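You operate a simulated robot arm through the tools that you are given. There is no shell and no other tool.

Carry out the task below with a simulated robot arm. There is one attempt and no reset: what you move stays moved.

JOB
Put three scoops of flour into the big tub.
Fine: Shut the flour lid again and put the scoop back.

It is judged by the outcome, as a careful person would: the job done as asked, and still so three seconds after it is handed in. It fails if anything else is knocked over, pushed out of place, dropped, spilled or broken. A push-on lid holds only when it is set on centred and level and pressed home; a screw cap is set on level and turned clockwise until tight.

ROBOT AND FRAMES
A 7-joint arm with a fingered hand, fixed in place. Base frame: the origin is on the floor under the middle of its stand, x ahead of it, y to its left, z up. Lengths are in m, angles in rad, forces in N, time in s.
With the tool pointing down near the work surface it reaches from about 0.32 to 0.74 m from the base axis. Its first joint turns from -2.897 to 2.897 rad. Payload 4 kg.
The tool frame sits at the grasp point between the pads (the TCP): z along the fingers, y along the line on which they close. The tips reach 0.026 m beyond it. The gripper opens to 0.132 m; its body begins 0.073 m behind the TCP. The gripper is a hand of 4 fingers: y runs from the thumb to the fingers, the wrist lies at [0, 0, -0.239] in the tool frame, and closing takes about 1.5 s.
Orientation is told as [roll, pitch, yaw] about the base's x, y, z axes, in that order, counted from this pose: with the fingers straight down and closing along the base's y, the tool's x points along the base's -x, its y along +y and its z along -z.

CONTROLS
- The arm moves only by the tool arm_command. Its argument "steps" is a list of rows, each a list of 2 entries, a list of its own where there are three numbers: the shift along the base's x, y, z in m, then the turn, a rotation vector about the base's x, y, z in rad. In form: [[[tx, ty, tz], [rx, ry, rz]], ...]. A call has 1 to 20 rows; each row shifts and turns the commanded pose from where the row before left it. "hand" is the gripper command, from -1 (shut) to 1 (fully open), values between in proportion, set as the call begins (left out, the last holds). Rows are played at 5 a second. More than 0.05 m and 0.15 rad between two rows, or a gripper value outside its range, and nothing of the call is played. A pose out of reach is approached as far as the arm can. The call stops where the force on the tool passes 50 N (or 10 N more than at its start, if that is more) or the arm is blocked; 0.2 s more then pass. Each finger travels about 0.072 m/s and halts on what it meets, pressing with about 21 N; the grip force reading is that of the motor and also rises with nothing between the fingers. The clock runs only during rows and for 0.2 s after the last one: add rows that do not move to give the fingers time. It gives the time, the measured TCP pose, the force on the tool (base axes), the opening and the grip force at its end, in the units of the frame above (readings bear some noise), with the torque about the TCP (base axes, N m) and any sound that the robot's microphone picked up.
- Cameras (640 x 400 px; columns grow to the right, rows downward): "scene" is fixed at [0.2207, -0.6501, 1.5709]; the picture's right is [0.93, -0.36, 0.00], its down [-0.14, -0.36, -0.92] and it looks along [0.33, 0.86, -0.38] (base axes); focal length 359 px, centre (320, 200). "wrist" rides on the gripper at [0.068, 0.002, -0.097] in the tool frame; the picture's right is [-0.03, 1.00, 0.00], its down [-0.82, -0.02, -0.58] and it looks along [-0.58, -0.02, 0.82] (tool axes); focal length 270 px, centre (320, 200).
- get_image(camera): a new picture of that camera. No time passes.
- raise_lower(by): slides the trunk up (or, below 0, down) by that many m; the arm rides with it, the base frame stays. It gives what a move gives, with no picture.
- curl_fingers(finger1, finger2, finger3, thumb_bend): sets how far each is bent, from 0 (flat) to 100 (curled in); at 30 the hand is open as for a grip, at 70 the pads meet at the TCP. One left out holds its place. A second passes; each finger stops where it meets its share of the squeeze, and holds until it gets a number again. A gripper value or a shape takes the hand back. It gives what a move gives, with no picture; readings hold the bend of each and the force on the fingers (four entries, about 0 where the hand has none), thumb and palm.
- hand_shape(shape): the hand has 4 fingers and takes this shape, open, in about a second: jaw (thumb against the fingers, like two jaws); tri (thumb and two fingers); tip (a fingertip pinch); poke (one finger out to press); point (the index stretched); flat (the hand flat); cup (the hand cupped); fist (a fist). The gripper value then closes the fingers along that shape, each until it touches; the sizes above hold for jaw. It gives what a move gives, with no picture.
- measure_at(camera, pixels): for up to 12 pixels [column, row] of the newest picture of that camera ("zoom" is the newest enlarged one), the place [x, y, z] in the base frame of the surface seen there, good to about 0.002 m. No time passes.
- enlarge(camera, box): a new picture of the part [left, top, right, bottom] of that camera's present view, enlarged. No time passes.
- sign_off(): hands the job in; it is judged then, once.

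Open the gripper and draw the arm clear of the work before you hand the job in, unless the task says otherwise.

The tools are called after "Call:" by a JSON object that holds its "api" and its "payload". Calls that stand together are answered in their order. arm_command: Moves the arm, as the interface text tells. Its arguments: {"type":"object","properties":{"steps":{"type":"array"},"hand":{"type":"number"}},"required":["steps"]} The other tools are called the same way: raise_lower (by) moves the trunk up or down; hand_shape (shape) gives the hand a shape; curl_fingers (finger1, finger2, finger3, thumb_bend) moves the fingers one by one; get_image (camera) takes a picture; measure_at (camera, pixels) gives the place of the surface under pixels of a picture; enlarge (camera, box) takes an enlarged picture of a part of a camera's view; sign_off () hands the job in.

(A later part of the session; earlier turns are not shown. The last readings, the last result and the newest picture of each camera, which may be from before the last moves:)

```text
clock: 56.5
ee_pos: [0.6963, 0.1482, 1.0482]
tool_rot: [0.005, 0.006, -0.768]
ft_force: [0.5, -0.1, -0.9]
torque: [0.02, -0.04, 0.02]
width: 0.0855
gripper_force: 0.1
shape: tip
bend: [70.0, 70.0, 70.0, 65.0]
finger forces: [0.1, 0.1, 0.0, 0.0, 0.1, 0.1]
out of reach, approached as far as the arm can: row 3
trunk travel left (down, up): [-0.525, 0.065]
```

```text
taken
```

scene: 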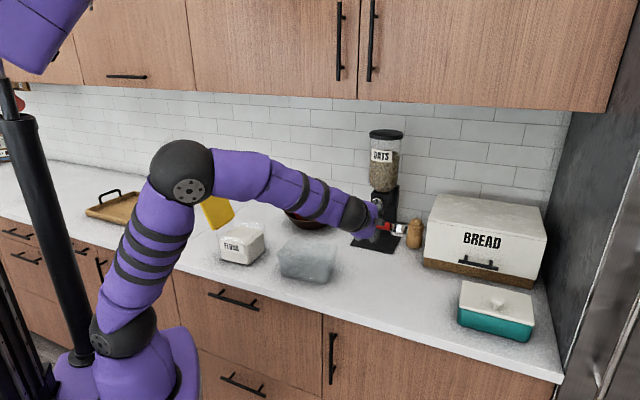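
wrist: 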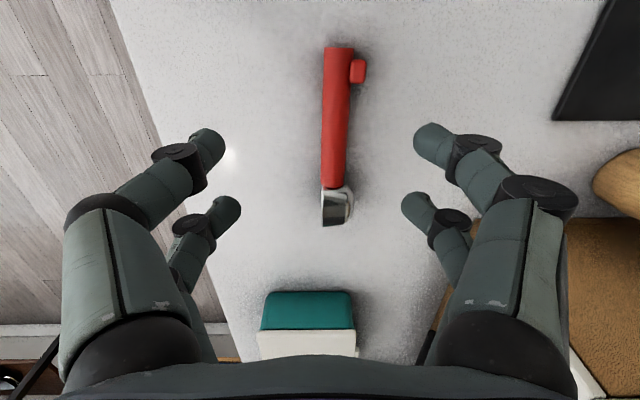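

Row 3 was slightly out of reach at that height; the handle sits ~12 mm toward +tool y (center (336,117)). I'll descend partway first, then shift over the handle.

Call:
{"api": "arm_command", "payload": {"steps": [[[0, 0, -0.03], [0, 0, 0]], [[0, 0, -0.03], [0, 0, 0]], [[0.004, 0.004, -0.02], [0, 0, 0]], [[0, 0, 0], [0, 0, 0]]]}}

Call:
{"api": "get_image", "payload": {"camera": "wrist"}}

```text
clock: 57.5
ee_pos: [0.6985, 0.1531, 0.9689]
tool_rot: [0.004, 0.005, -0.769]
ft_force: [-0.1, -0.1, 0.1]
torque: [0.01, 0.01, -0.03]
width: 0.0855
gripper_force: 0.1
shape: tip
bend: [70.0, 70.0, 70.0, 65.0]
finger forces: [0.0, 0.0, 0.0, 0.1, 0.0, 0.0]
trunk travel left (down, up): [-0.525, 0.065]
```

```text
taken
```

wrist: 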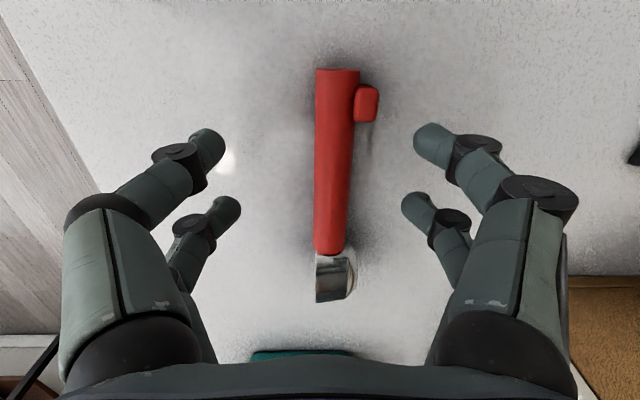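

The handle centre is 7.6 mm toward +tool y. I shift (0.0055,0.0057) and descend to z≈0.942, the height that gripped well before.

Call:
{"api": "arm_command", "payload": {"steps": [[[0.0055, 0.0057, 0], [0, 0, 0]], [[0, 0, -0.015], [0, 0, 0]], [[0, 0, -0.012], [0, 0, 0]], [[0, 0, 0], [0, 0, 0]]]}}

Call:
{"api": "get_image", "payload": {"camera": "wrist"}}

```text
clock: 58.5
ee_pos: [0.7049, 0.158, 0.9425]
tool_rot: [0.003, 0.007, -0.771]
ft_force: [-0.2, -0.7, 0.1]
torque: [0.01, 0.01, -0.02]
width: 0.0854
gripper_force: 0.0
shape: tip
bend: [70.0, 70.0, 70.0, 65.0]
finger forces: [0.1, 0.0, 0.1, 0.0, 0.1, 0.0]
trunk travel left (down, up): [-0.525, 0.065]
```

```text
taken
```

wrist: 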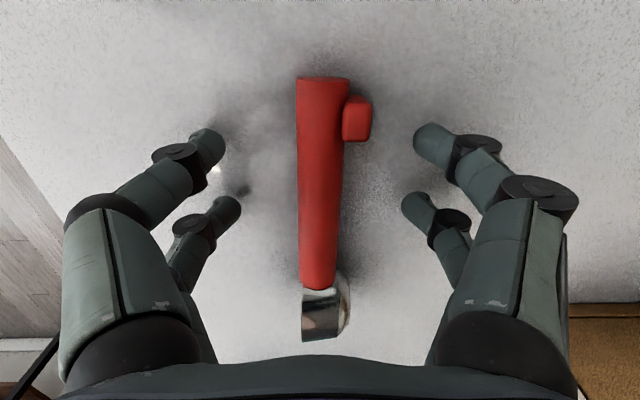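

The handle is centred, but the foot at rows 95–140 would block the right-hand +x finger. I shift 8 mm toward the cup.

Call:
{"api": "arm_command", "payload": {"steps": [[[0.0058, -0.0056, 0], [0, 0, 0]], [[0, 0, 0], [0, 0, 0]]]}}

Call:
{"api": "get_image", "payload": {"camera": "wrist"}}

```text
clock: 59.1
ee_pos: [0.7116, 0.1505, 0.9428]
tool_rot: [0.004, 0.005, -0.768]
ft_force: [1.0, -0.2, 0.7]
torque: [0.0, -0.04, -0.05]
width: 0.0855
gripper_force: 0.0
shape: tip
bend: [70.0, 70.0, 70.0, 65.0]
finger forces: [0.0, 0.0, 0.2, 0.1, 0.1, 0.0]
trunk travel left (down, up): [-0.525, 0.065]
```

```text
taken
```

wrist: 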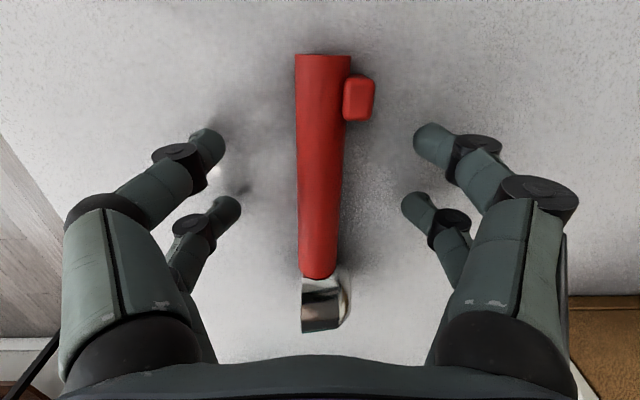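

The foot is now clear of the finger line (rows 75–120). I close on the handle and lift slightly.

Call:
{"api": "arm_command", "payload": {"steps": [[[0, 0, 0], [0, 0, 0]], [[0, 0, 0], [0, 0, 0]], [[0, 0, 0], [0, 0, 0]], [[0, 0, 0], [0, 0, 0]], [[0, 0, 0], [0, 0, 0]], [[0, 0, 0], [0, 0, 0]], [[0, 0, 0], [0, 0, 0]]], "hand": -1}}

Call:
{"api": "get_image", "payload": {"camera": "wrist"}}

```text
clock: 60.7
ee_pos: [0.7108, 0.1515, 0.9416]
tool_rot: [0.004, 0.003, -0.767]
ft_force: [0.1, -0.9, 0.5]
torque: [0.0, -0.03, 0.0]
width: 0.0157
gripper_force: 21.0
shape: tip
bend: [72.0, 72.0, 72.0, 70.0]
finger forces: [19.0, 17.7, 17.8, 0.0, 19.0, 0.0]
trunk travel left (down, up): [-0.525, 0.065]
```

```text
taken
```

wrist: 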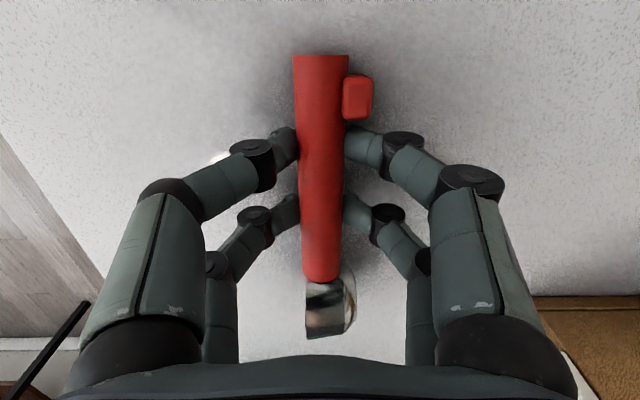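

Solid grip again (four fingers ~18 N), mouth on the tool's −y side. I lift, bring it inward, and yaw +2.09 rad in the air.

Call:
{"api": "arm_command", "payload": {"steps": [[[0, 0, 0.01], [0, 0, 0]], [[0, 0, 0.03], [0, 0, 0]], [[-0.008, -0.006, 0.04], [0, 0, 0.1]], [[-0.01, -0.008, 0.04], [0, 0, 0.147]], [[-0.01, -0.008, 0.04], [0, 0, 0.147]], [[-0.01, -0.008, 0.02], [0, 0, 0.147]], [[-0.01, -0.008, 0.02], [0, 0, 0.147]], [[-0.01, -0.008, 0], [0, 0, 0.147]], [[-0.004, -0.005, 0], [0, 0, 0.147]], [[0, 0, 0], [0, 0, 0.147]], [[0, 0, 0], [0, 0, 0.147]], [[0, 0, 0], [0, 0, 0.147]], [[0, 0, 0], [0, 0, 0.147]], [[0, 0, 0], [0, 0, 0.147]], [[0, 0, 0], [0, 0, 0.147]], [[0, 0, 0], [0, 0, 0.147]], [[0, 0, 0], [0, 0, 0.083]], [[0, 0, 0], [0, 0, 0]]]}}

Call:
{"api": "get_image", "payload": {"camera": "scene"}}

Call:
{"api": "get_image", "payload": {"camera": "wrist"}}

```text
clock: 64.5
ee_pos: [0.649, 0.1005, 1.1414]
tool_rot: [0.003, 0.005, 1.327]
ft_force: [-0.2, -0.6, -0.4]
torque: [0.01, 0.0, 0.03]
width: 0.0159
gripper_force: 21.2
shape: tip
bend: [72.0, 72.0, 72.0, 70.0]
finger forces: [19.0, 17.6, 17.7, 0.0, 18.9, 0.0]
trunk travel left (down, up): [-0.525, 0.065]
```

```text
taken
```

scene: 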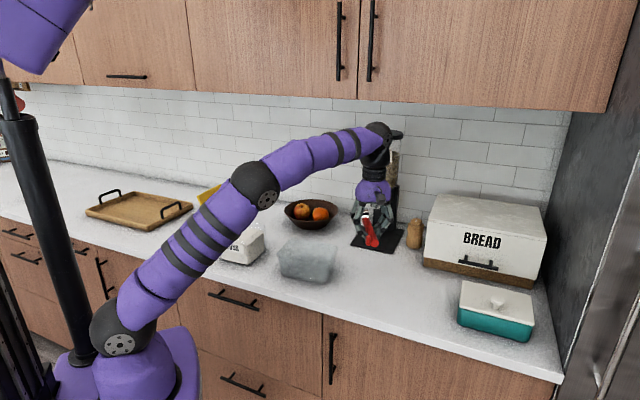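

```text
taken
```

wrist: 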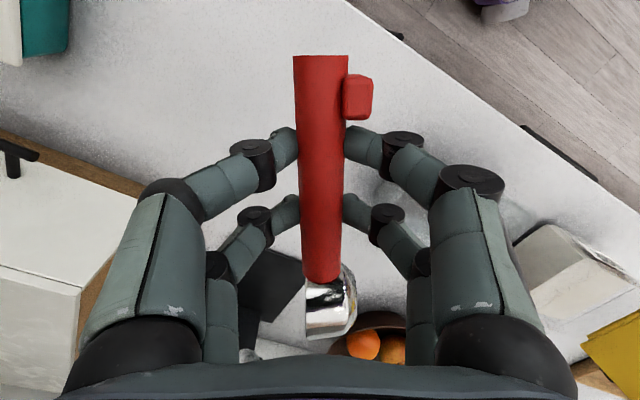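

Orientation is set (mouth faces away to the right). Now I lean the hand 60° toward the robot to raise the mouth.

Call:
{"api": "arm_command", "payload": {"steps": [[[0, 0, 0], [-0.0363, -0.1455, 0]], [[0, 0, 0], [-0.0363, -0.1455, 0]], [[0, 0, 0], [-0.0363, -0.1455, 0]], [[0, 0, 0], [-0.0363, -0.1455, 0]], [[0, 0, 0], [-0.0363, -0.1455, 0]], [[0, 0, 0], [-0.0363, -0.1455, 0]], [[0, 0, 0], [-0.0363, -0.1455, 0]], [[0, 0, 0], [0, 0, 0]]]}}

Call:
{"api": "enlarge", "payload": {"camera": "scene", "box": [300, 150, 440, 300]}}

Call:
{"api": "get_image", "payload": {"camera": "scene"}}

```text
clock: 66.3
ee_pos: [0.6491, 0.0993, 1.1432]
tool_rot: [-1.045, 0.002, 1.322]
ft_force: [0.3, -0.6, -0.2]
torque: [0.05, -0.02, -0.01]
width: 0.0154
gripper_force: 20.8
shape: tip
bend: [72.0, 73.0, 72.0, 70.0]
finger forces: [19.1, 17.4, 17.1, 0.0, 19.0, 0.0]
trunk travel left (down, up): [-0.525, 0.065]
```

```text
2.67 times, centred on (370, 225) of scene
```

zoom: 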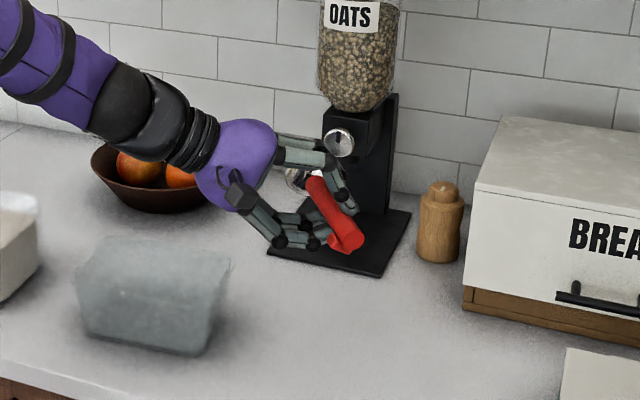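

```text
taken
```

scene: 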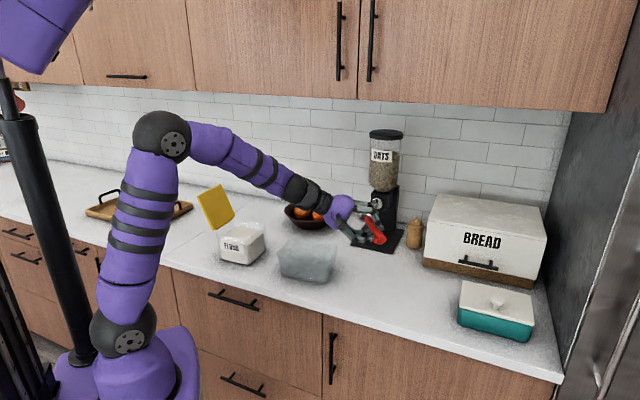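

The scoop's mouth is now raised and the arm clears the tub. I lower toward the counter.

Call:
{"api": "arm_command", "payload": {"steps": [[[0, 0, -0.045], [0, 0, 0]], [[0, 0, -0.045], [0, 0, 0]], [[0, 0, -0.045], [0, 0, 0]], [[0, 0, -0.04], [0, 0, 0]], [[0, 0, -0.01], [0, 0, 0]], [[0, 0, 0], [0, 0, 0]]]}}

Call:
{"api": "arm_command", "payload": {"steps": [[[0, 0, -0.003], [0, 0, 0]], [[0, 0, -0.003], [0, 0, 0]], [[0, 0, 0], [0, 0, 0]]]}}

Call:
{"api": "enlarge", "payload": {"camera": "scene", "box": [300, 210, 420, 310]}}

```text
clock: 67.7
ee_pos: [0.6481, 0.1, 0.9577]
tool_rot: [-1.047, 0.002, 1.322]
ft_force: [0.9, -0.1, -0.3]
torque: [0.0, 0.03, -0.01]
width: 0.0159
gripper_force: 21.6
shape: tip
bend: [72.0, 73.0, 72.0, 70.0]
finger forces: [19.0, 17.2, 17.0, 0.0, 19.0, 0.1]
trunk travel left (down, up): [-0.525, 0.065]
```

```text
clock: 68.5
ee_pos: [0.6487, 0.0999, 0.9517]
tool_rot: [-1.044, 0.002, 1.321]
ft_force: [0.0, -0.3, -1.2]
torque: [-0.05, 0.0, -0.02]
width: 0.0158
gripper_force: 20.6
shape: tip
bend: [72.0, 73.0, 72.0, 70.0]
finger forces: [19.1, 17.1, 17.1, 0.1, 19.0, 0.0]
trunk travel left (down, up): [-0.525, 0.065]
```

```text
4.00 times, centred on (360, 260) of scene
```

zoom: 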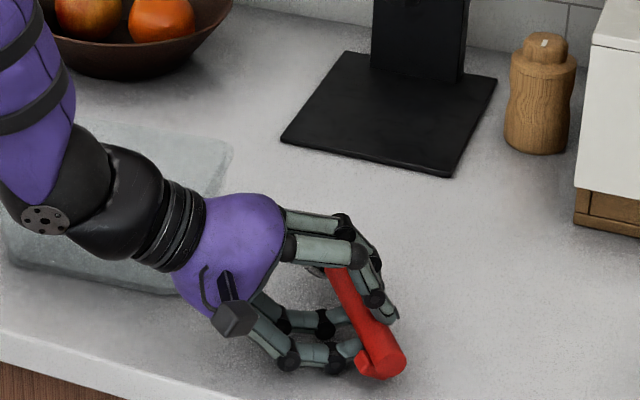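

The foot now points down-left, so the mouth is up-right as intended. I creep down to contact.

Call:
{"api": "arm_command", "payload": {"steps": [[[0, 0, -0.002], [0, 0, 0]], [[0, 0, -0.001], [0, 0, 0]], [[0, 0, 0], [0, 0, 0]]]}}

Call:
{"api": "arm_command", "payload": {"steps": [[[0, 0, -0.0015], [0, 0, 0]], [[0, 0, 0], [0, 0, 0]]]}}

```text
clock: 69.3
ee_pos: [0.6492, 0.1005, 0.9504]
tool_rot: [-1.045, 0.001, 1.32]
ft_force: [-1.0, 0.0, 0.1]
torque: [-0.03, -0.01, 0.0]
width: 0.0155
gripper_force: 20.6
shape: tip
bend: [72.0, 73.0, 72.0, 70.0]
finger forces: [20.2, 17.1, 17.1, 0.1, 19.1, 0.0]
trunk travel left (down, up): [-0.525, 0.065]
```

```text
clock: 69.9
ee_pos: [0.6484, 0.0999, 0.9484]
tool_rot: [-1.047, 0.001, 1.321]
ft_force: [-1.6, 0.3, 4.5]
torque: [-0.06, 0.14, -0.01]
width: 0.0157
gripper_force: 20.8
shape: tip
bend: [72.0, 73.0, 72.0, 70.0]
finger forces: [26.7, 17.1, 17.6, 0.0, 20.9, 0.1]
trunk travel left (down, up): [-0.525, 0.065]
```

Contact made (4.5 N). I loosen the pads just enough for the handle to turn between them and look at what the scoop does.

Call:
{"api": "arm_command", "payload": {"steps": [[[0, 0, 0.0005], [0, 0, 0]], [[0, 0, 0], [0, 0, 0]]], "hand": -0.72}}

Call:
{"api": "get_image", "payload": {"camera": "wrist"}}

Call:
{"api": "enlarge", "payload": {"camera": "scene", "box": [300, 210, 420, 310]}}

```text
clock: 70.5
ee_pos: [0.6491, 0.0996, 0.9469]
tool_rot: [-1.047, 0.0, 1.319]
ft_force: [-0.2, 1.4, 4.6]
torque: [0.03, 0.06, -0.07]
width: 0.0185
gripper_force: 0.0
shape: tip
bend: [72.0, 73.0, 72.0, 70.0]
finger forces: [5.6, 1.8, 0.6, 0.1, 1.4, 0.1]
trunk travel left (down, up): [-0.525, 0.065]
```

```text
taken
```

wrist: 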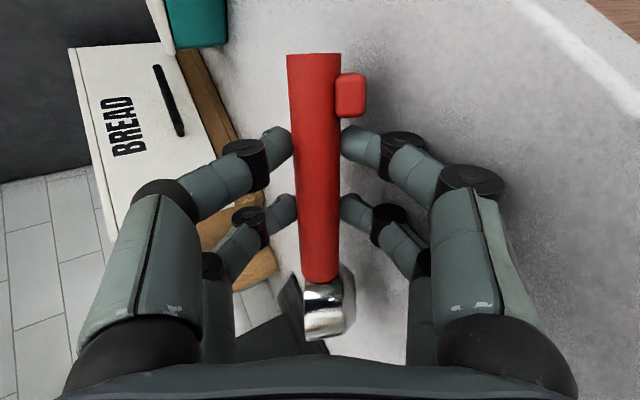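

```text
4.00 times, centred on (360, 260) of scene
```

zoom: 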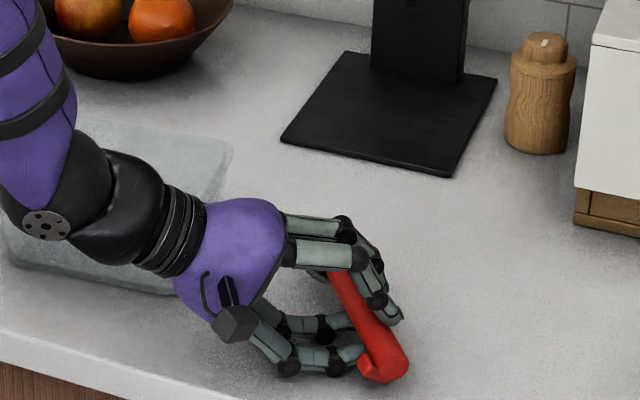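

The lower fingertips also touch the counter, so I must reduce the lean as the scoop settles. I un-lean the hand around the loosely held handle from 60° to 30° in small rows.

Call:
{"api": "arm_command", "payload": {"steps": [[[-0.0011, 0.0003, 0.0005], [0.0317, 0.127, 0]], [[-0.0011, 0.0003, 0.0002], [0.0317, 0.127, 0]], [[0, 0, 0], [0, 0, 0]], [[-0.0011, 0.0003, -0.0007], [0.0317, 0.127, 0]], [[-0.0011, 0.0003, -0.0007], [0.0317, 0.127, 0]], [[0, 0, 0], [0, 0, 0]]]}}

Call:
{"api": "get_image", "payload": {"camera": "wrist"}}

Call:
{"api": "enlarge", "payload": {"camera": "scene", "box": [300, 210, 420, 310]}}

```text
clock: 71.9
ee_pos: [0.6449, 0.1012, 0.9465]
tool_rot: [-0.52, 0.004, 1.325]
ft_force: [-0.3, 0.0, -0.3]
torque: [0.02, -0.01, 0.01]
width: 0.0193
gripper_force: 0.0
shape: tip
bend: [72.0, 72.0, 72.0, 70.0]
finger forces: [0.5, 0.5, 0.3, 0.0, 0.5, 0.0]
trunk travel left (down, up): [-0.525, 0.065]
```

```text
taken
```

wrist: 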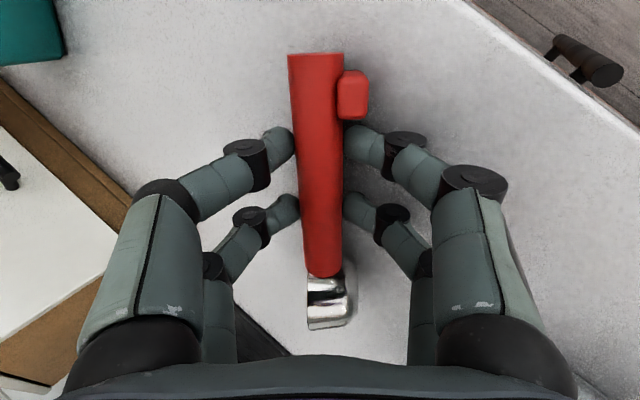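

```text
4.00 times, centred on (360, 260) of scene
```

zoom: 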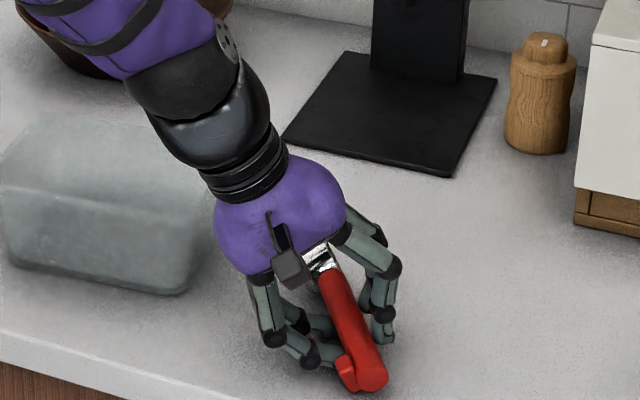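

The scoop turned with the hand (fingers still lightly gripping at 0.019). I'll regrip, lift slightly, lean further to 70° and loosen more next time.

Call:
{"api": "arm_command", "payload": {"steps": [[[0, 0, 0], [0, 0, 0]], [[0, 0, 0], [0, 0, 0]], [[0, 0, 0], [0, 0, 0]], [[0, 0, 0.01], [0, 0, 0]], [[0, 0, 0.01], [-0.0339, -0.1358, 0]], [[0, 0, 0], [-0.0339, -0.1358, 0]], [[0, 0, 0], [-0.0339, -0.1358, 0]], [[0, 0, 0], [-0.0339, -0.1358, 0]], [[0, 0, 0], [-0.0339, -0.1358, 0]], [[0, 0, 0], [0, 0, 0]]], "hand": -1}}

Call:
{"api": "arm_command", "payload": {"steps": [[[0, 0, -0.01], [0, 0, 0]], [[0, 0, -0.004], [0, 0, 0]], [[0, 0, -0.002], [0, 0, 0]], [[0, 0, 0], [0, 0, 0]]]}}

Call:
{"api": "enlarge", "payload": {"camera": "scene", "box": [300, 210, 420, 310]}}

```text
clock: 74.1
ee_pos: [0.646, 0.1018, 0.9652]
tool_rot: [-1.221, 0.0, 1.322]
ft_force: [-0.8, -0.5, -0.6]
torque: [0.0, 0.01, -0.01]
width: 0.0156
gripper_force: 20.8
shape: tip
bend: [72.0, 72.0, 72.0, 70.0]
finger forces: [18.9, 17.4, 17.2, 0.0, 18.6, 0.0]
trunk travel left (down, up): [-0.525, 0.065]
```

```text
clock: 75.1
ee_pos: [0.6457, 0.1, 0.9515]
tool_rot: [-1.222, 0.0, 1.321]
ft_force: [-0.2, 1.7, 5.3]
torque: [0.03, 0.38, -0.11]
width: 0.0156
gripper_force: 20.8
shape: tip
bend: [72.0, 72.0, 72.0, 70.0]
finger forces: [26.8, 17.8, 17.7, 0.0, 19.9, 0.0]
trunk travel left (down, up): [-0.525, 0.065]
```

```text
4.00 times, centred on (360, 260) of scene
```

zoom: 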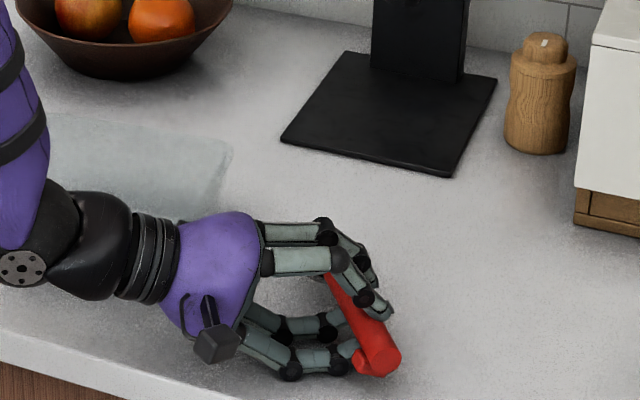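

At 70° the lower knuckles hit the counter with the scoop still high. I go back to about 60°, make contact there, then loosen more.

Call:
{"api": "arm_command", "payload": {"steps": [[[0, 0, 0.004], [0.02, 0.08, 0]], [[0, 0, 0], [0.022, 0.088, 0]], [[0, 0, -0.004], [0, 0, 0]], [[0, 0, -0.002], [0, 0, 0]], [[0, 0, -0.0015], [0, 0, 0]], [[0, 0, 0], [0, 0, 0]]]}}

Call:
{"api": "arm_command", "payload": {"steps": [[[0, 0, 0], [0, 0, 0]], [[0, 0, 0], [0, 0, 0]], [[0, 0, 0], [0, 0, 0]]], "hand": -0.63}}

Call:
{"api": "get_image", "payload": {"camera": "wrist"}}

Call:
{"api": "enlarge", "payload": {"camera": "scene", "box": [300, 210, 420, 310]}}

```text
clock: 76.5
ee_pos: [0.6436, 0.1005, 0.9474]
tool_rot: [-1.05, 0.001, 1.322]
ft_force: [-0.2, -1.3, 6.4]
torque: [-0.12, 0.12, 0.0]
width: 0.0155
gripper_force: 21.2
shape: tip
bend: [72.0, 72.0, 72.0, 70.0]
finger forces: [29.1, 19.0, 18.4, 0.0, 21.8, 0.0]
trunk travel left (down, up): [-0.525, 0.065]
```

```text
clock: 77.3
ee_pos: [0.645, 0.0999, 0.947]
tool_rot: [-1.051, -0.001, 1.321]
ft_force: [2.7, -2.3, 7.3]
torque: [-0.08, -0.01, 0.0]
width: 0.0226
gripper_force: 0.0
shape: tip
bend: [73.0, 73.0, 73.0, 70.0]
finger forces: [5.3, 4.1, 0.1, 0.0, 0.6, 0.0]
trunk travel left (down, up): [-0.525, 0.065]
```

```text
taken
```

wrist: 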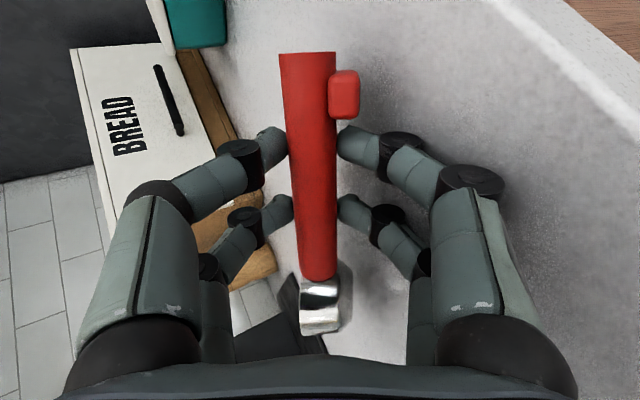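

```text
4.00 times, centred on (360, 260) of scene
```

zoom: 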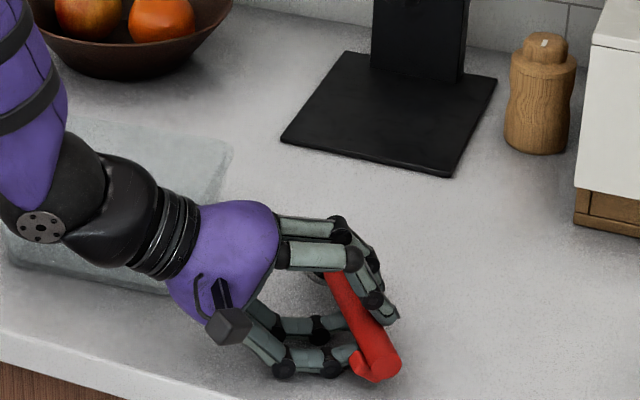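

The scoop is nearly free (thumb 0.6 N). I open a little more and reduce the counter pressure to let it roll.

Call:
{"api": "arm_command", "payload": {"steps": [[[0, 0, 0.001], [0, 0, 0]], [[0, 0, 0], [0, 0, 0]], [[0, 0, 0], [0, 0, 0]]], "hand": -0.55}}

Call:
{"api": "get_image", "payload": {"camera": "wrist"}}

```text
clock: 78.1
ee_pos: [0.6453, 0.1002, 0.9475]
tool_rot: [-1.049, -0.001, 1.322]
ft_force: [3.0, -1.8, 7.5]
torque: [-0.05, 0.0, 0.0]
width: 0.0271
gripper_force: 0.1
shape: tip
bend: [74.0, 74.0, 73.0, 70.0]
finger forces: [3.9, 3.9, 0.0, 0.1, 0.0, 0.1]
trunk travel left (down, up): [-0.525, 0.065]
```

```text
taken
```

wrist: 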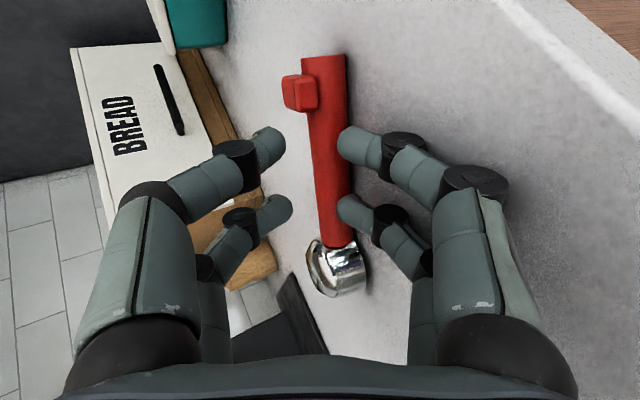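

The scoop rolled again: its foot is now on the upper-left in the wrist view. I'll look at the scene before moving.

Call:
{"api": "enlarge", "payload": {"camera": "scene", "box": [320, 230, 400, 305]}}

Call:
{"api": "enlarge", "payload": {"camera": "wrist", "box": [250, 40, 410, 310]}}

```text
5.33 times, centred on (360, 268) of scene
```

zoom: 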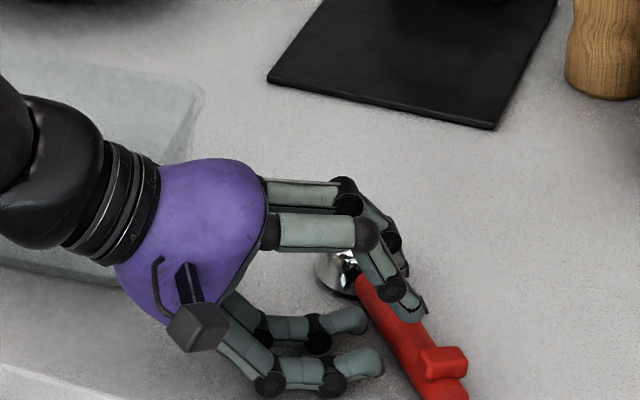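

```text
1.48 times, centred on (330, 175) of wrist
```

zoom: 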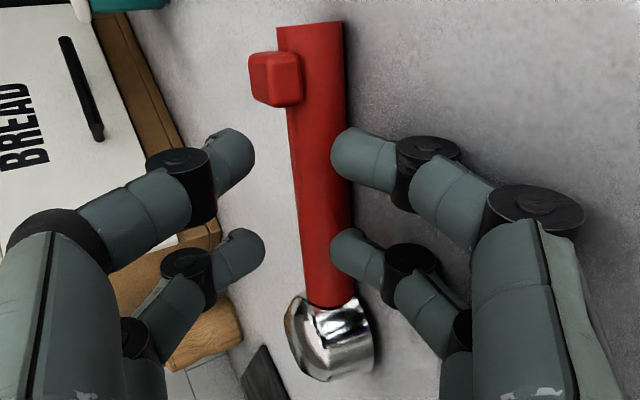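

The scoop has rolled upside-down (foot on top). I'll withdraw the hand along its axis, go vertical, and then roll the scoop over its edges on the counter using a very light vertical grip instead.

Call:
{"api": "arm_command", "payload": {"steps": [[[-0.0084, 0.0021, 0.005], [0, 0, 0]], [[-0.0126, 0.0031, 0.0075], [0, 0, 0]], [[-0.0168, 0.0042, 0.012], [0, 0, 0]], [[-0.0168, 0.0042, 0.02], [0, 0, 0]], [[0, 0, 0.03], [0.0339, 0.1358, 0]], [[0, 0, 0.03], [0.0339, 0.1358, 0]], [[0, 0, 0.03], [0.0339, 0.1358, 0]], [[0.005, -0.005, 0.02], [0.0339, 0.1358, 0]], [[0.01, -0.005, 0], [0.0339, 0.1358, 0]], [[0.01, -0.005, 0], [0.0339, 0.1358, 0]], [[0.01, -0.005, 0], [0.0339, 0.1358, 0]], [[0.01, -0.005, 0], [0.0169, 0.068, 0]], [[0, 0, 0], [0, 0, 0]]], "hand": -0.3}}

Call:
{"api": "get_image", "payload": {"camera": "wrist"}}

Call:
{"api": "enlarge", "payload": {"camera": "scene", "box": [310, 230, 430, 320]}}

```text
clock: 80.9
ee_pos: [0.6359, 0.0891, 1.1021]
tool_rot: [0.001, 0.006, 1.325]
ft_force: [-0.6, 0.3, -0.4]
torque: [0.03, -0.01, 0.02]
width: 0.0462
gripper_force: 0.0
shape: tip
bend: [74.0, 74.0, 73.0, 70.0]
finger forces: [0.1, 0.0, 0.0, 0.0, 0.1, 0.0]
trunk travel left (down, up): [-0.525, 0.065]
```

```text
taken
```

wrist: 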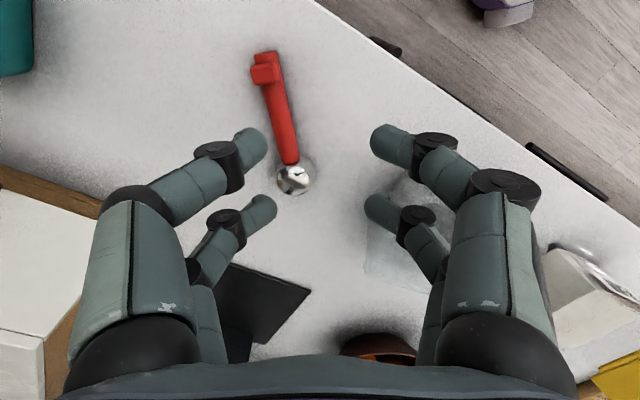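

```text
4.44 times, centred on (370, 275) of scene
```

zoom: 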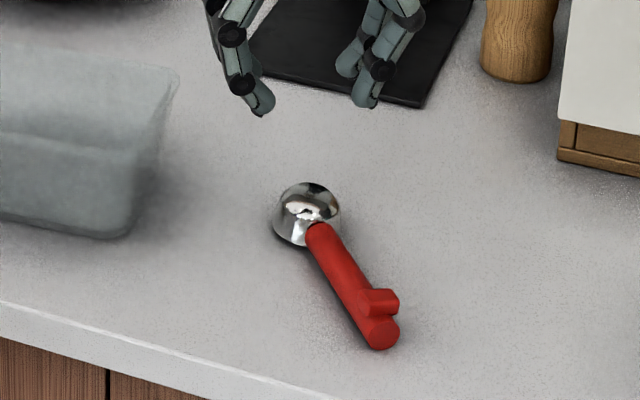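

The scoop now rests upside-down with its dome and foot up. I'll measure its position in this zoom.

Call:
{"api": "measure_at", "payload": {"camera": "zoom", "pixels": [[385, 335], [345, 275], [320, 230], [308, 190], [308, 210], [275, 225], [342, 210], [300, 245], [380, 295], [378, 312], [360, 300], [395, 300]]}}

```text
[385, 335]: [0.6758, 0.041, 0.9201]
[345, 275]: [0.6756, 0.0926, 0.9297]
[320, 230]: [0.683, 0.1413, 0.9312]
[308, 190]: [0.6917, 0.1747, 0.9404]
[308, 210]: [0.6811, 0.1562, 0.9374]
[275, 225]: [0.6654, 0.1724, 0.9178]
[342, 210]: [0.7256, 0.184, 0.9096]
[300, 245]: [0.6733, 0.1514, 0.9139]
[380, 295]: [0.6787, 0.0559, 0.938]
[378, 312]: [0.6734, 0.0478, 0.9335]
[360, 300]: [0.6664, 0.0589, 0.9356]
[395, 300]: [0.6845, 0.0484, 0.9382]
```

The inverted scoop's handle runs from about (0.676,0.040) to the cup near (0.69,0.168), top z≈0.930. I move over it and align yaw to the handle.

Call:
{"api": "arm_command", "payload": {"steps": [[[0.02, 0.001, -0.02], [0, 0, 0.08]], [[0.0225, 0.001, -0.03], [0, 0, 0.075]], [[0, 0, -0.03], [0, 0, 0]], [[0, 0, 0], [0, 0, 0]]], "hand": 0.3}}

Call:
{"api": "get_image", "payload": {"camera": "wrist"}}

```text
clock: 81.9
ee_pos: [0.6779, 0.0915, 1.0225]
tool_rot: [0.001, 0.006, 1.48]
ft_force: [0.4, -0.9, 0.4]
torque: [-0.01, -0.02, 0.03]
width: 0.0854
gripper_force: 0.0
shape: tip
bend: [70.0, 70.0, 70.0, 65.0]
finger forces: [0.1, 0.1, 0.0, 0.1, 0.0, 0.1]
trunk travel left (down, up): [-0.525, 0.065]
```

```text
taken
```

wrist: 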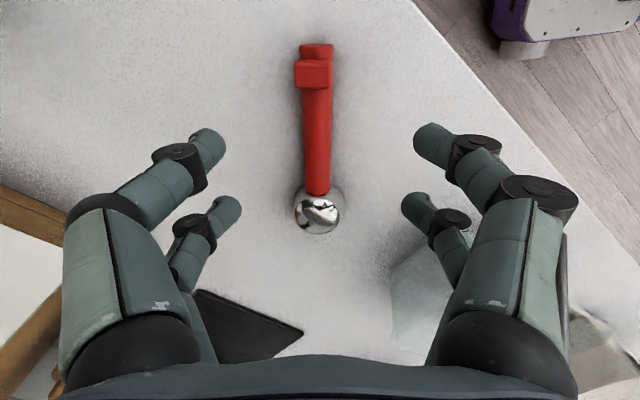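

Well aligned (handle at x≈317), foot on top near the end. I shift 6 mm toward the cup, lower to TCP z≈0.939 and close.

Call:
{"api": "arm_command", "payload": {"steps": [[[-0.0015, 0.006, -0.03], [0, 0, 0]], [[0, 0, -0.03], [0, 0, 0]], [[0, 0, -0.015], [0, 0, 0]], [[0, 0, -0.0085], [0, 0, 0]], [[0, 0, 0], [0, 0, 0]]]}}

Call:
{"api": "arm_command", "payload": {"steps": [[[0, 0, 0], [0, 0, 0]], [[0, 0, 0], [0, 0, 0]], [[0, 0, 0], [0, 0, 0]], [[0, 0, 0], [0, 0, 0]], [[0, 0, 0], [0, 0, 0]], [[0, 0, 0], [0, 0, 0]], [[0, 0, 0], [0, 0, 0]]], "hand": -1}}

Call:
{"api": "get_image", "payload": {"camera": "wrist"}}

```text
clock: 83.1
ee_pos: [0.6754, 0.0974, 0.9393]
tool_rot: [0.002, 0.004, 1.48]
ft_force: [0.8, -0.2, -0.1]
torque: [0.02, 0.04, -0.01]
width: 0.0855
gripper_force: 0.0
shape: tip
bend: [70.0, 70.0, 70.0, 65.0]
finger forces: [0.1, 0.0, 0.1, 0.1, 0.0, 0.0]
trunk travel left (down, up): [-0.525, 0.065]
```

```text
clock: 84.7
ee_pos: [0.6752, 0.0985, 0.9394]
tool_rot: [0.001, 0.005, 1.48]
ft_force: [0.0, 0.1, -0.7]
torque: [-0.01, -0.02, 0.01]
width: 0.0167
gripper_force: 20.9
shape: tip
bend: [72.0, 72.0, 72.0, 70.0]
finger forces: [18.7, 18.8, 18.7, 0.0, 18.9, 0.0]
trunk travel left (down, up): [-0.525, 0.065]
```

```text
taken
```

wrist: 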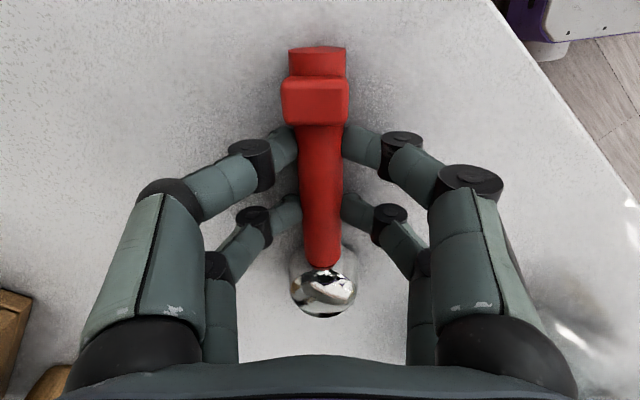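

A solid grip on the inverted scoop. I lift it a little, turn it to the original handle direction (yaw 0.80) and move to (0.705,0.060), giving room to roll it toward its original spot.

Call:
{"api": "arm_command", "payload": {"steps": [[[0, 0, 0.01], [0, 0, 0]], [[0, 0, 0.025], [0, 0, 0]], [[0.005, -0.006, 0.01], [0, 0, -0.136]], [[0.006, -0.008, 0], [0, 0, -0.136]], [[0.006, -0.008, 0], [0, 0, -0.136]], [[0.006, -0.008, 0], [0, 0, -0.136]], [[0.006, -0.0085, 0], [0, 0, -0.136]], [[0, 0, 0], [0, 0, 0]]]}}

Call:
{"api": "get_image", "payload": {"camera": "wrist"}}

Call:
{"api": "enlarge", "payload": {"camera": "scene", "box": [310, 210, 430, 320]}}

```text
clock: 86.5
ee_pos: [0.7057, 0.0599, 0.9853]
tool_rot: [0.002, 0.005, 0.796]
ft_force: [0.6, 0.1, 0.0]
torque: [0.01, -0.04, 0.01]
width: 0.0165
gripper_force: 21.1
shape: tip
bend: [72.0, 72.0, 72.0, 70.0]
finger forces: [18.7, 18.8, 18.7, 0.1, 18.9, 0.1]
trunk travel left (down, up): [-0.525, 0.065]
```

```text
taken
```

wrist: 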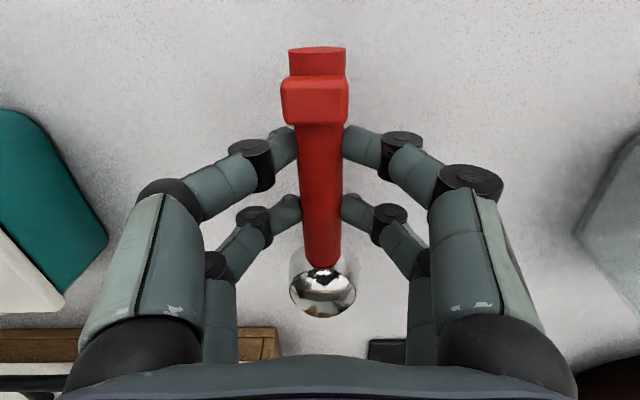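

```text
3.64 times, centred on (370, 265) of scene
```

zoom: 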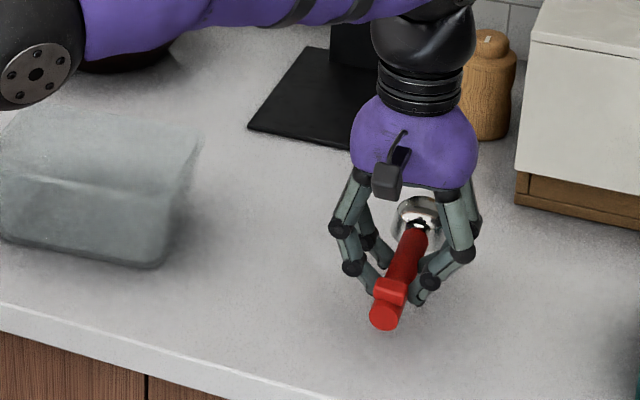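

To right it, I'll lay the scoop on its side with the mouth facing outward, then nudge the cup's top edge over with closed fingers. First I raise it and yaw to 2.37 rad so the cup points left.

Call:
{"api": "arm_command", "payload": {"steps": [[[0, 0, 0.04], [0, 0, 0.1]], [[-0.002, 0.001, 0.04], [0, 0, 0.148]], [[-0.002, 0.001, 0.02], [0, 0, 0.148]], [[-0.002, 0.001, 0], [0, 0, 0.148]], [[-0.002, 0.001, 0], [0, 0, 0.148]], [[-0.002, 0.001, 0], [0, 0, 0.148]], [[-0.002, 0.001, 0], [0, 0, 0.148]], [[-0.002, 0.002, 0], [0, 0, 0.148]], [[-0.002, 0.002, 0], [0, 0, 0.148]], [[0, 0, 0], [0, 0, 0.148]], [[0, 0, 0], [0, 0, 0.148]], [[0, 0, 0], [0, 0, 0]]]}}

Call:
{"api": "get_image", "payload": {"camera": "scene"}}

```text
clock: 89.1
ee_pos: [0.6084, 0.0937, 1.0636]
tool_rot: [0.001, 0.005, 2.378]
ft_force: [0.2, -0.3, -0.4]
torque: [0.04, 0.0, -0.01]
width: 0.0162
gripper_force: 20.8
shape: tip
bend: [72.0, 72.0, 72.0, 70.0]
finger forces: [18.5, 18.7, 18.5, 0.0, 18.8, 0.0]
out of reach, approached as far as the arm can: row 9, 10, 11
trunk travel left (down, up): [-0.525, 0.065]
```

```text
taken
```

scene: 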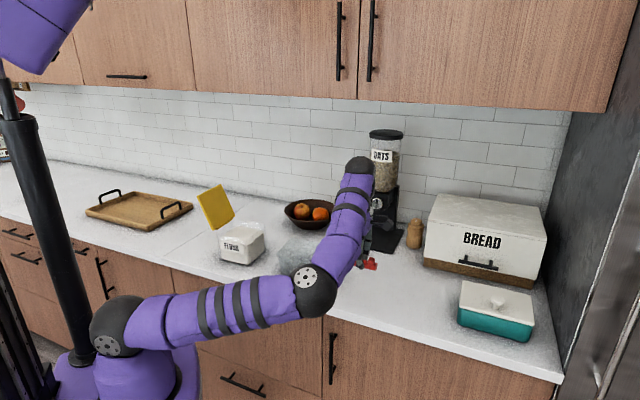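

The yaw hit a joint limit and the elbow swung low, so I back the yaw off right away toward 1.33 rad while rising.

Call:
{"api": "arm_command", "payload": {"steps": [[[0, 0, 0.01], [0, 0, -0.14]], [[0, 0, 0.02], [0, 0, -0.14]], [[0.01, 0, 0.02], [0, 0, -0.14]], [[0.01, 0, 0.02], [0, 0, -0.14]], [[0.01, 0, 0], [0, 0, -0.14]], [[0.01, 0.0, 0], [0, 0, -0.14]], [[0.01, 0.0, 0], [0, 0, -0.14]], [[0, 0, 0], [0, 0, -0.07]], [[0, 0, 0], [0, 0, 0]]]}}

Call:
{"api": "get_image", "payload": {"camera": "scene"}}

```text
clock: 91.1
ee_pos: [0.6579, 0.0919, 1.1337]
tool_rot: [0.0, 0.006, 1.328]
ft_force: [-0.4, -0.3, 0.1]
torque: [-0.01, -0.01, -0.01]
width: 0.0164
gripper_force: 20.8
shape: tip
bend: [72.0, 72.0, 72.0, 70.0]
finger forces: [18.6, 18.6, 18.5, 0.1, 18.7, 0.0]
trunk travel left (down, up): [-0.525, 0.065]
```

```text
taken
```

scene: 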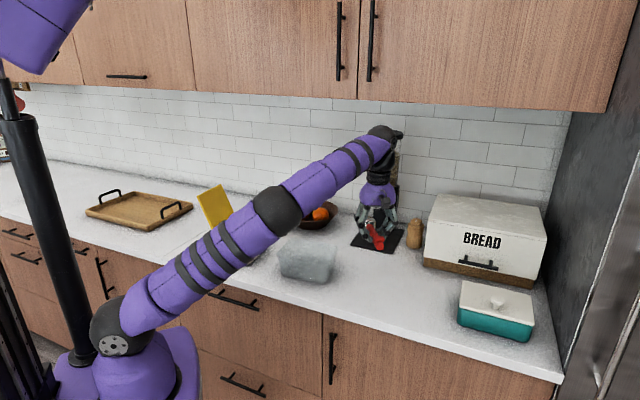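

The scoop is still firmly held and the arm recovered. I'll instead use the yaw −0.77 arrangement (cup right, mouth outward), which was comfortable before.

Call:
{"api": "arm_command", "payload": {"steps": [[[-0.001, 0.003, 0], [0, 0, -0.15]], [[-0.001, 0.003, 0], [0, 0, -0.15]], [[-0.001, 0.003, 0], [0, 0, -0.15]], [[-0.001, 0.003, 0], [0, 0, -0.15]], [[-0.001, 0.003, 0], [0, 0, -0.15]], [[-0.001, 0.003, 0], [0, 0, -0.15]], [[-0.001, 0.003, 0], [0, 0, -0.15]], [[-0.001, 0.003, 0], [0, 0, -0.15]], [[-0.001, 0.003, 0], [0, 0, -0.15]], [[-0.001, 0.003, 0], [0, 0, -0.15]], [[-0.002, 0.003, 0], [0, 0, -0.15]], [[-0.002, 0.003, 0], [0, 0, -0.15]], [[-0.002, 0.002, 0], [0, 0, -0.15]], [[-0.002, 0, 0], [0, 0, -0.148]], [[0, 0, 0], [0, 0, 0]]]}}

Call:
{"api": "get_image", "payload": {"camera": "scene"}}

```text
clock: 94.3
ee_pos: [0.6396, 0.1322, 1.1335]
tool_rot: [-0.001, 0.003, -0.769]
ft_force: [-0.4, -0.1, -0.3]
torque: [0.01, 0.02, -0.01]
width: 0.0161
gripper_force: 20.9
shape: tip
bend: [72.0, 72.0, 72.0, 70.0]
finger forces: [18.4, 18.6, 18.5, 0.1, 18.6, 0.0]
trunk travel left (down, up): [-0.525, 0.065]
```

```text
taken
```

scene: 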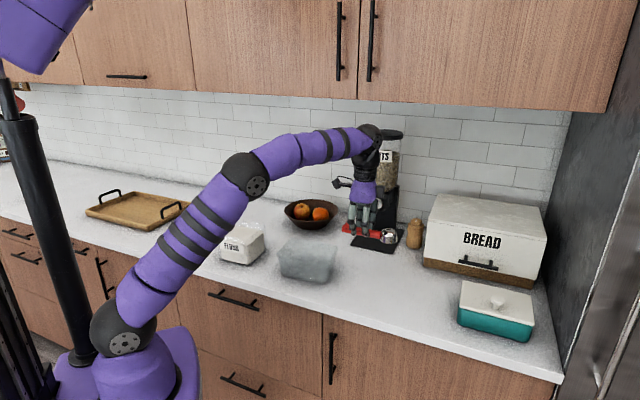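

Now I lean the hand 70° toward the robot so the mouth swings outward, then lower to the counter.

Call:
{"api": "arm_command", "payload": {"steps": [[[0, 0, 0], [0.0976, -0.0943, 0]], [[0, 0, 0], [0.0976, -0.0943, 0]], [[0, 0, 0], [0.0976, -0.0943, 0]], [[0, 0, 0], [0.0976, -0.0943, 0]], [[0, 0, 0], [0.0976, -0.0943, 0]], [[0, 0, 0], [0.0976, -0.0943, 0]], [[0, 0, -0.04], [0.0976, -0.0943, 0]], [[0, 0, -0.04], [0.0976, -0.0943, 0]], [[0, 0, -0.04], [0.0976, -0.0943, 0]], [[0, 0, -0.035], [0, 0, 0]], [[0, 0, -0.015], [0, 0, 0]], [[0, 0, 0], [0, 0, 0]]]}}

Call:
{"api": "enlarge", "payload": {"camera": "scene", "box": [310, 220, 430, 320]}}

```text
clock: 96.9
ee_pos: [0.6417, 0.1325, 0.9619]
tool_rot: [1.223, -0.001, -0.763]
ft_force: [0.6, -1.2, -0.3]
torque: [0.02, -0.03, -0.02]
width: 0.0158
gripper_force: 21.4
shape: tip
bend: [72.0, 72.0, 72.0, 70.0]
finger forces: [17.8, 17.9, 18.1, 0.1, 18.0, 0.1]
trunk travel left (down, up): [-0.525, 0.065]
```

```text
4.00 times, centred on (370, 270) of scene
```

zoom: 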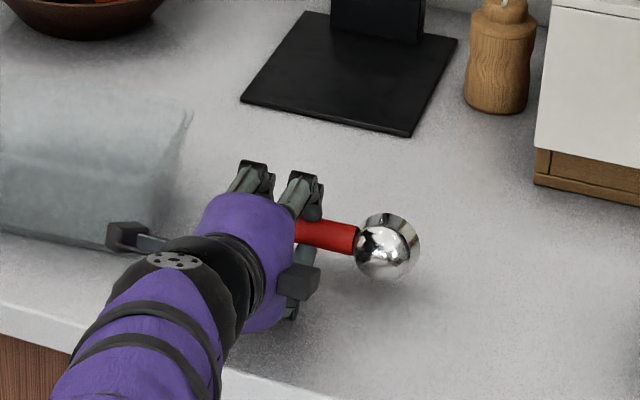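

The dome faces the robot and the mouth outward as planned. I lower until first contact.

Call:
{"api": "arm_command", "payload": {"steps": [[[0, 0, -0.005], [0, 0, 0]], [[0, 0, -0.003], [0, 0, 0]], [[0, 0, -0.002], [0, 0, 0]], [[0, 0, 0], [0, 0, 0]]]}}

Call:
{"api": "arm_command", "payload": {"steps": [[[0, 0, -0.002], [0, 0, 0]], [[0, 0, 0], [0, 0, 0]]]}}

```text
clock: 97.9
ee_pos: [0.6401, 0.1319, 0.9525]
tool_rot: [1.221, 0.0, -0.761]
ft_force: [-0.7, 0.0, 1.8]
torque: [-0.02, 0.14, 0.02]
width: 0.0159
gripper_force: 20.7
shape: tip
bend: [72.0, 72.0, 72.0, 70.0]
finger forces: [18.0, 18.0, 18.2, 0.0, 20.7, 0.0]
trunk travel left (down, up): [-0.525, 0.065]
```

```text
clock: 98.5
ee_pos: [0.64, 0.1316, 0.9521]
tool_rot: [1.222, 0.0, -0.763]
ft_force: [0.9, -0.8, 10.2]
torque: [-0.23, 0.46, 0.03]
width: 0.0154
gripper_force: 20.9
shape: tip
bend: [72.0, 72.0, 72.0, 70.0]
finger forces: [20.2, 18.7, 17.8, 0.0, 32.4, 0.0]
trunk travel left (down, up): [-0.525, 0.065]
```

Contact (10 N via the lower fingers). I ease off 1 mm and open in stages to lay the scoop down.

Call:
{"api": "arm_command", "payload": {"steps": [[[0, 0, 0.0015], [0, 0, 0]], [[0, 0, 0], [0, 0, 0]]], "hand": -0.68}}

Call:
{"api": "arm_command", "payload": {"steps": [[[0.001, 0.001, 0.004], [0, 0, 0]], [[0, 0, 0], [0, 0, 0]]], "hand": -0.55}}

Call:
{"api": "enlarge", "payload": {"camera": "scene", "box": [310, 220, 430, 320]}}

Call:
{"api": "get_image", "payload": {"camera": "wrist"}}

```text
clock: 99.1
ee_pos: [0.6398, 0.1324, 0.9524]
tool_rot: [1.221, -0.001, -0.762]
ft_force: [1.8, 2.6, 6.9]
torque: [-0.03, 0.21, -0.09]
width: 0.019
gripper_force: 0.1
shape: tip
bend: [72.0, 72.0, 73.0, 70.0]
finger forces: [0.5, 0.0, 0.4, 0.1, 7.2, 0.0]
trunk travel left (down, up): [-0.525, 0.065]
```

```text
clock: 99.7
ee_pos: [0.6411, 0.133, 0.9554]
tool_rot: [1.219, 0.001, -0.762]
ft_force: [0.8, -0.2, 0.1]
torque: [0.02, 0.05, 0.0]
width: 0.029
gripper_force: 0.0
shape: tip
bend: [73.0, 73.0, 73.0, 70.0]
finger forces: [0.1, 0.0, 0.0, 0.0, 1.0, 0.0]
trunk travel left (down, up): [-0.525, 0.065]
```

```text
4.00 times, centred on (370, 270) of scene
```

zoom: 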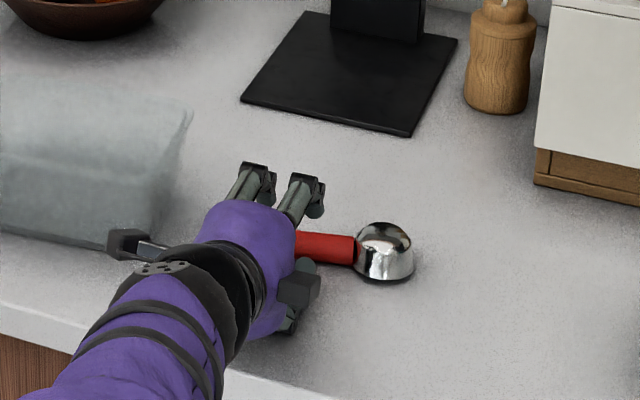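

```text
taken
```

wrist: 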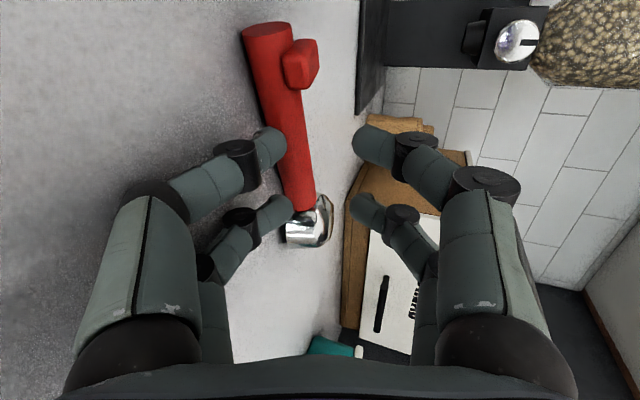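

The scoop settled upside-down again (dome up in the scene). I withdraw the hand along its axis, return to vertical and look at where it lies.

Call:
{"api": "arm_command", "payload": {"steps": [[[-0.006, -0.0065, 0.004], [0, 0, 0]], [[-0.0117, -0.012, 0.006], [0, 0, 0]], [[-0.0157, -0.0163, 0.01], [0, 0, 0]], [[-0.0157, -0.0163, 0.02], [0, 0, 0]], [[0, 0, 0.03], [-0.0976, 0.0943, 0]], [[0, 0, 0.03], [-0.0976, 0.0943, 0]], [[0, 0, 0.03], [-0.0976, 0.0943, 0]], [[0.006, 0.006, 0.02], [-0.0976, 0.0943, 0]], [[0.008, 0.008, 0], [-0.0976, 0.0943, 0]], [[0.008, 0.008, 0], [-0.0976, 0.0943, 0]], [[0.008, 0.008, 0], [-0.0976, 0.0943, 0]], [[0.008, 0.008, 0], [-0.0976, 0.0943, 0]], [[0.005, 0.005, 0], [-0.0976, 0.0943, 0]], [[0, 0, 0], [0, 0, 0]]], "hand": -0.3}}

Call:
{"api": "get_image", "payload": {"camera": "wrist"}}

Call:
{"api": "enlarge", "payload": {"camera": "scene", "box": [310, 220, 430, 320]}}

```text
clock: 102.7
ee_pos: [0.6367, 0.1245, 1.1077]
tool_rot: [-0.001, 0.008, -0.77]
ft_force: [0.0, 0.9, 0.8]
torque: [0.01, -0.03, -0.01]
width: 0.0463
gripper_force: 0.0
shape: tip
bend: [73.0, 73.0, 74.0, 70.0]
finger forces: [0.1, 0.1, 0.0, 0.1, 0.0, 0.0]
trunk travel left (down, up): [-0.525, 0.065]
```

```text
taken
```

wrist: 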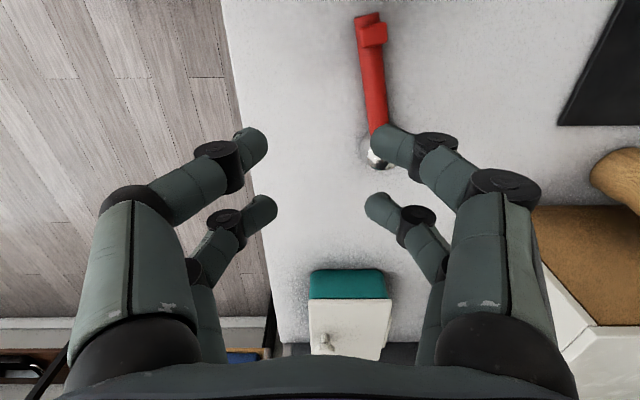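

```text
4.00 times, centred on (370, 270) of scene
```

zoom: 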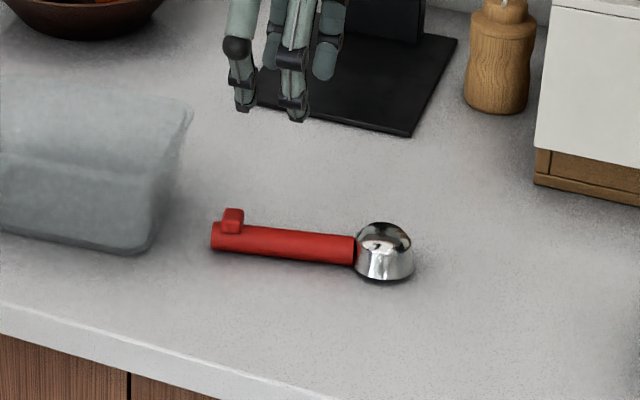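

It lies inverted, foot up. I'll measure its points for the next grasp.

Call:
{"api": "measure_at", "payload": {"camera": "zoom", "pixels": [[215, 230], [250, 238], [300, 243], [345, 248], [383, 228], [385, 245], [358, 262], [412, 262], [232, 213], [233, 222], [385, 278], [300, 252]]}}

```text
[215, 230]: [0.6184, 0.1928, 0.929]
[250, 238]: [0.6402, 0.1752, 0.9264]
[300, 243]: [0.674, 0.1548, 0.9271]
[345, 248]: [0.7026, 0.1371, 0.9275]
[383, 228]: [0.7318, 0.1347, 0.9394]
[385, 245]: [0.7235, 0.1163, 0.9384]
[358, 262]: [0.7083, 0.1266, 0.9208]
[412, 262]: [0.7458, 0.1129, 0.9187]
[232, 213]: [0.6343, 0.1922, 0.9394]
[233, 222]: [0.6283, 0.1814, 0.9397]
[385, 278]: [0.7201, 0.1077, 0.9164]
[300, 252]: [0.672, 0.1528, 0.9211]
```

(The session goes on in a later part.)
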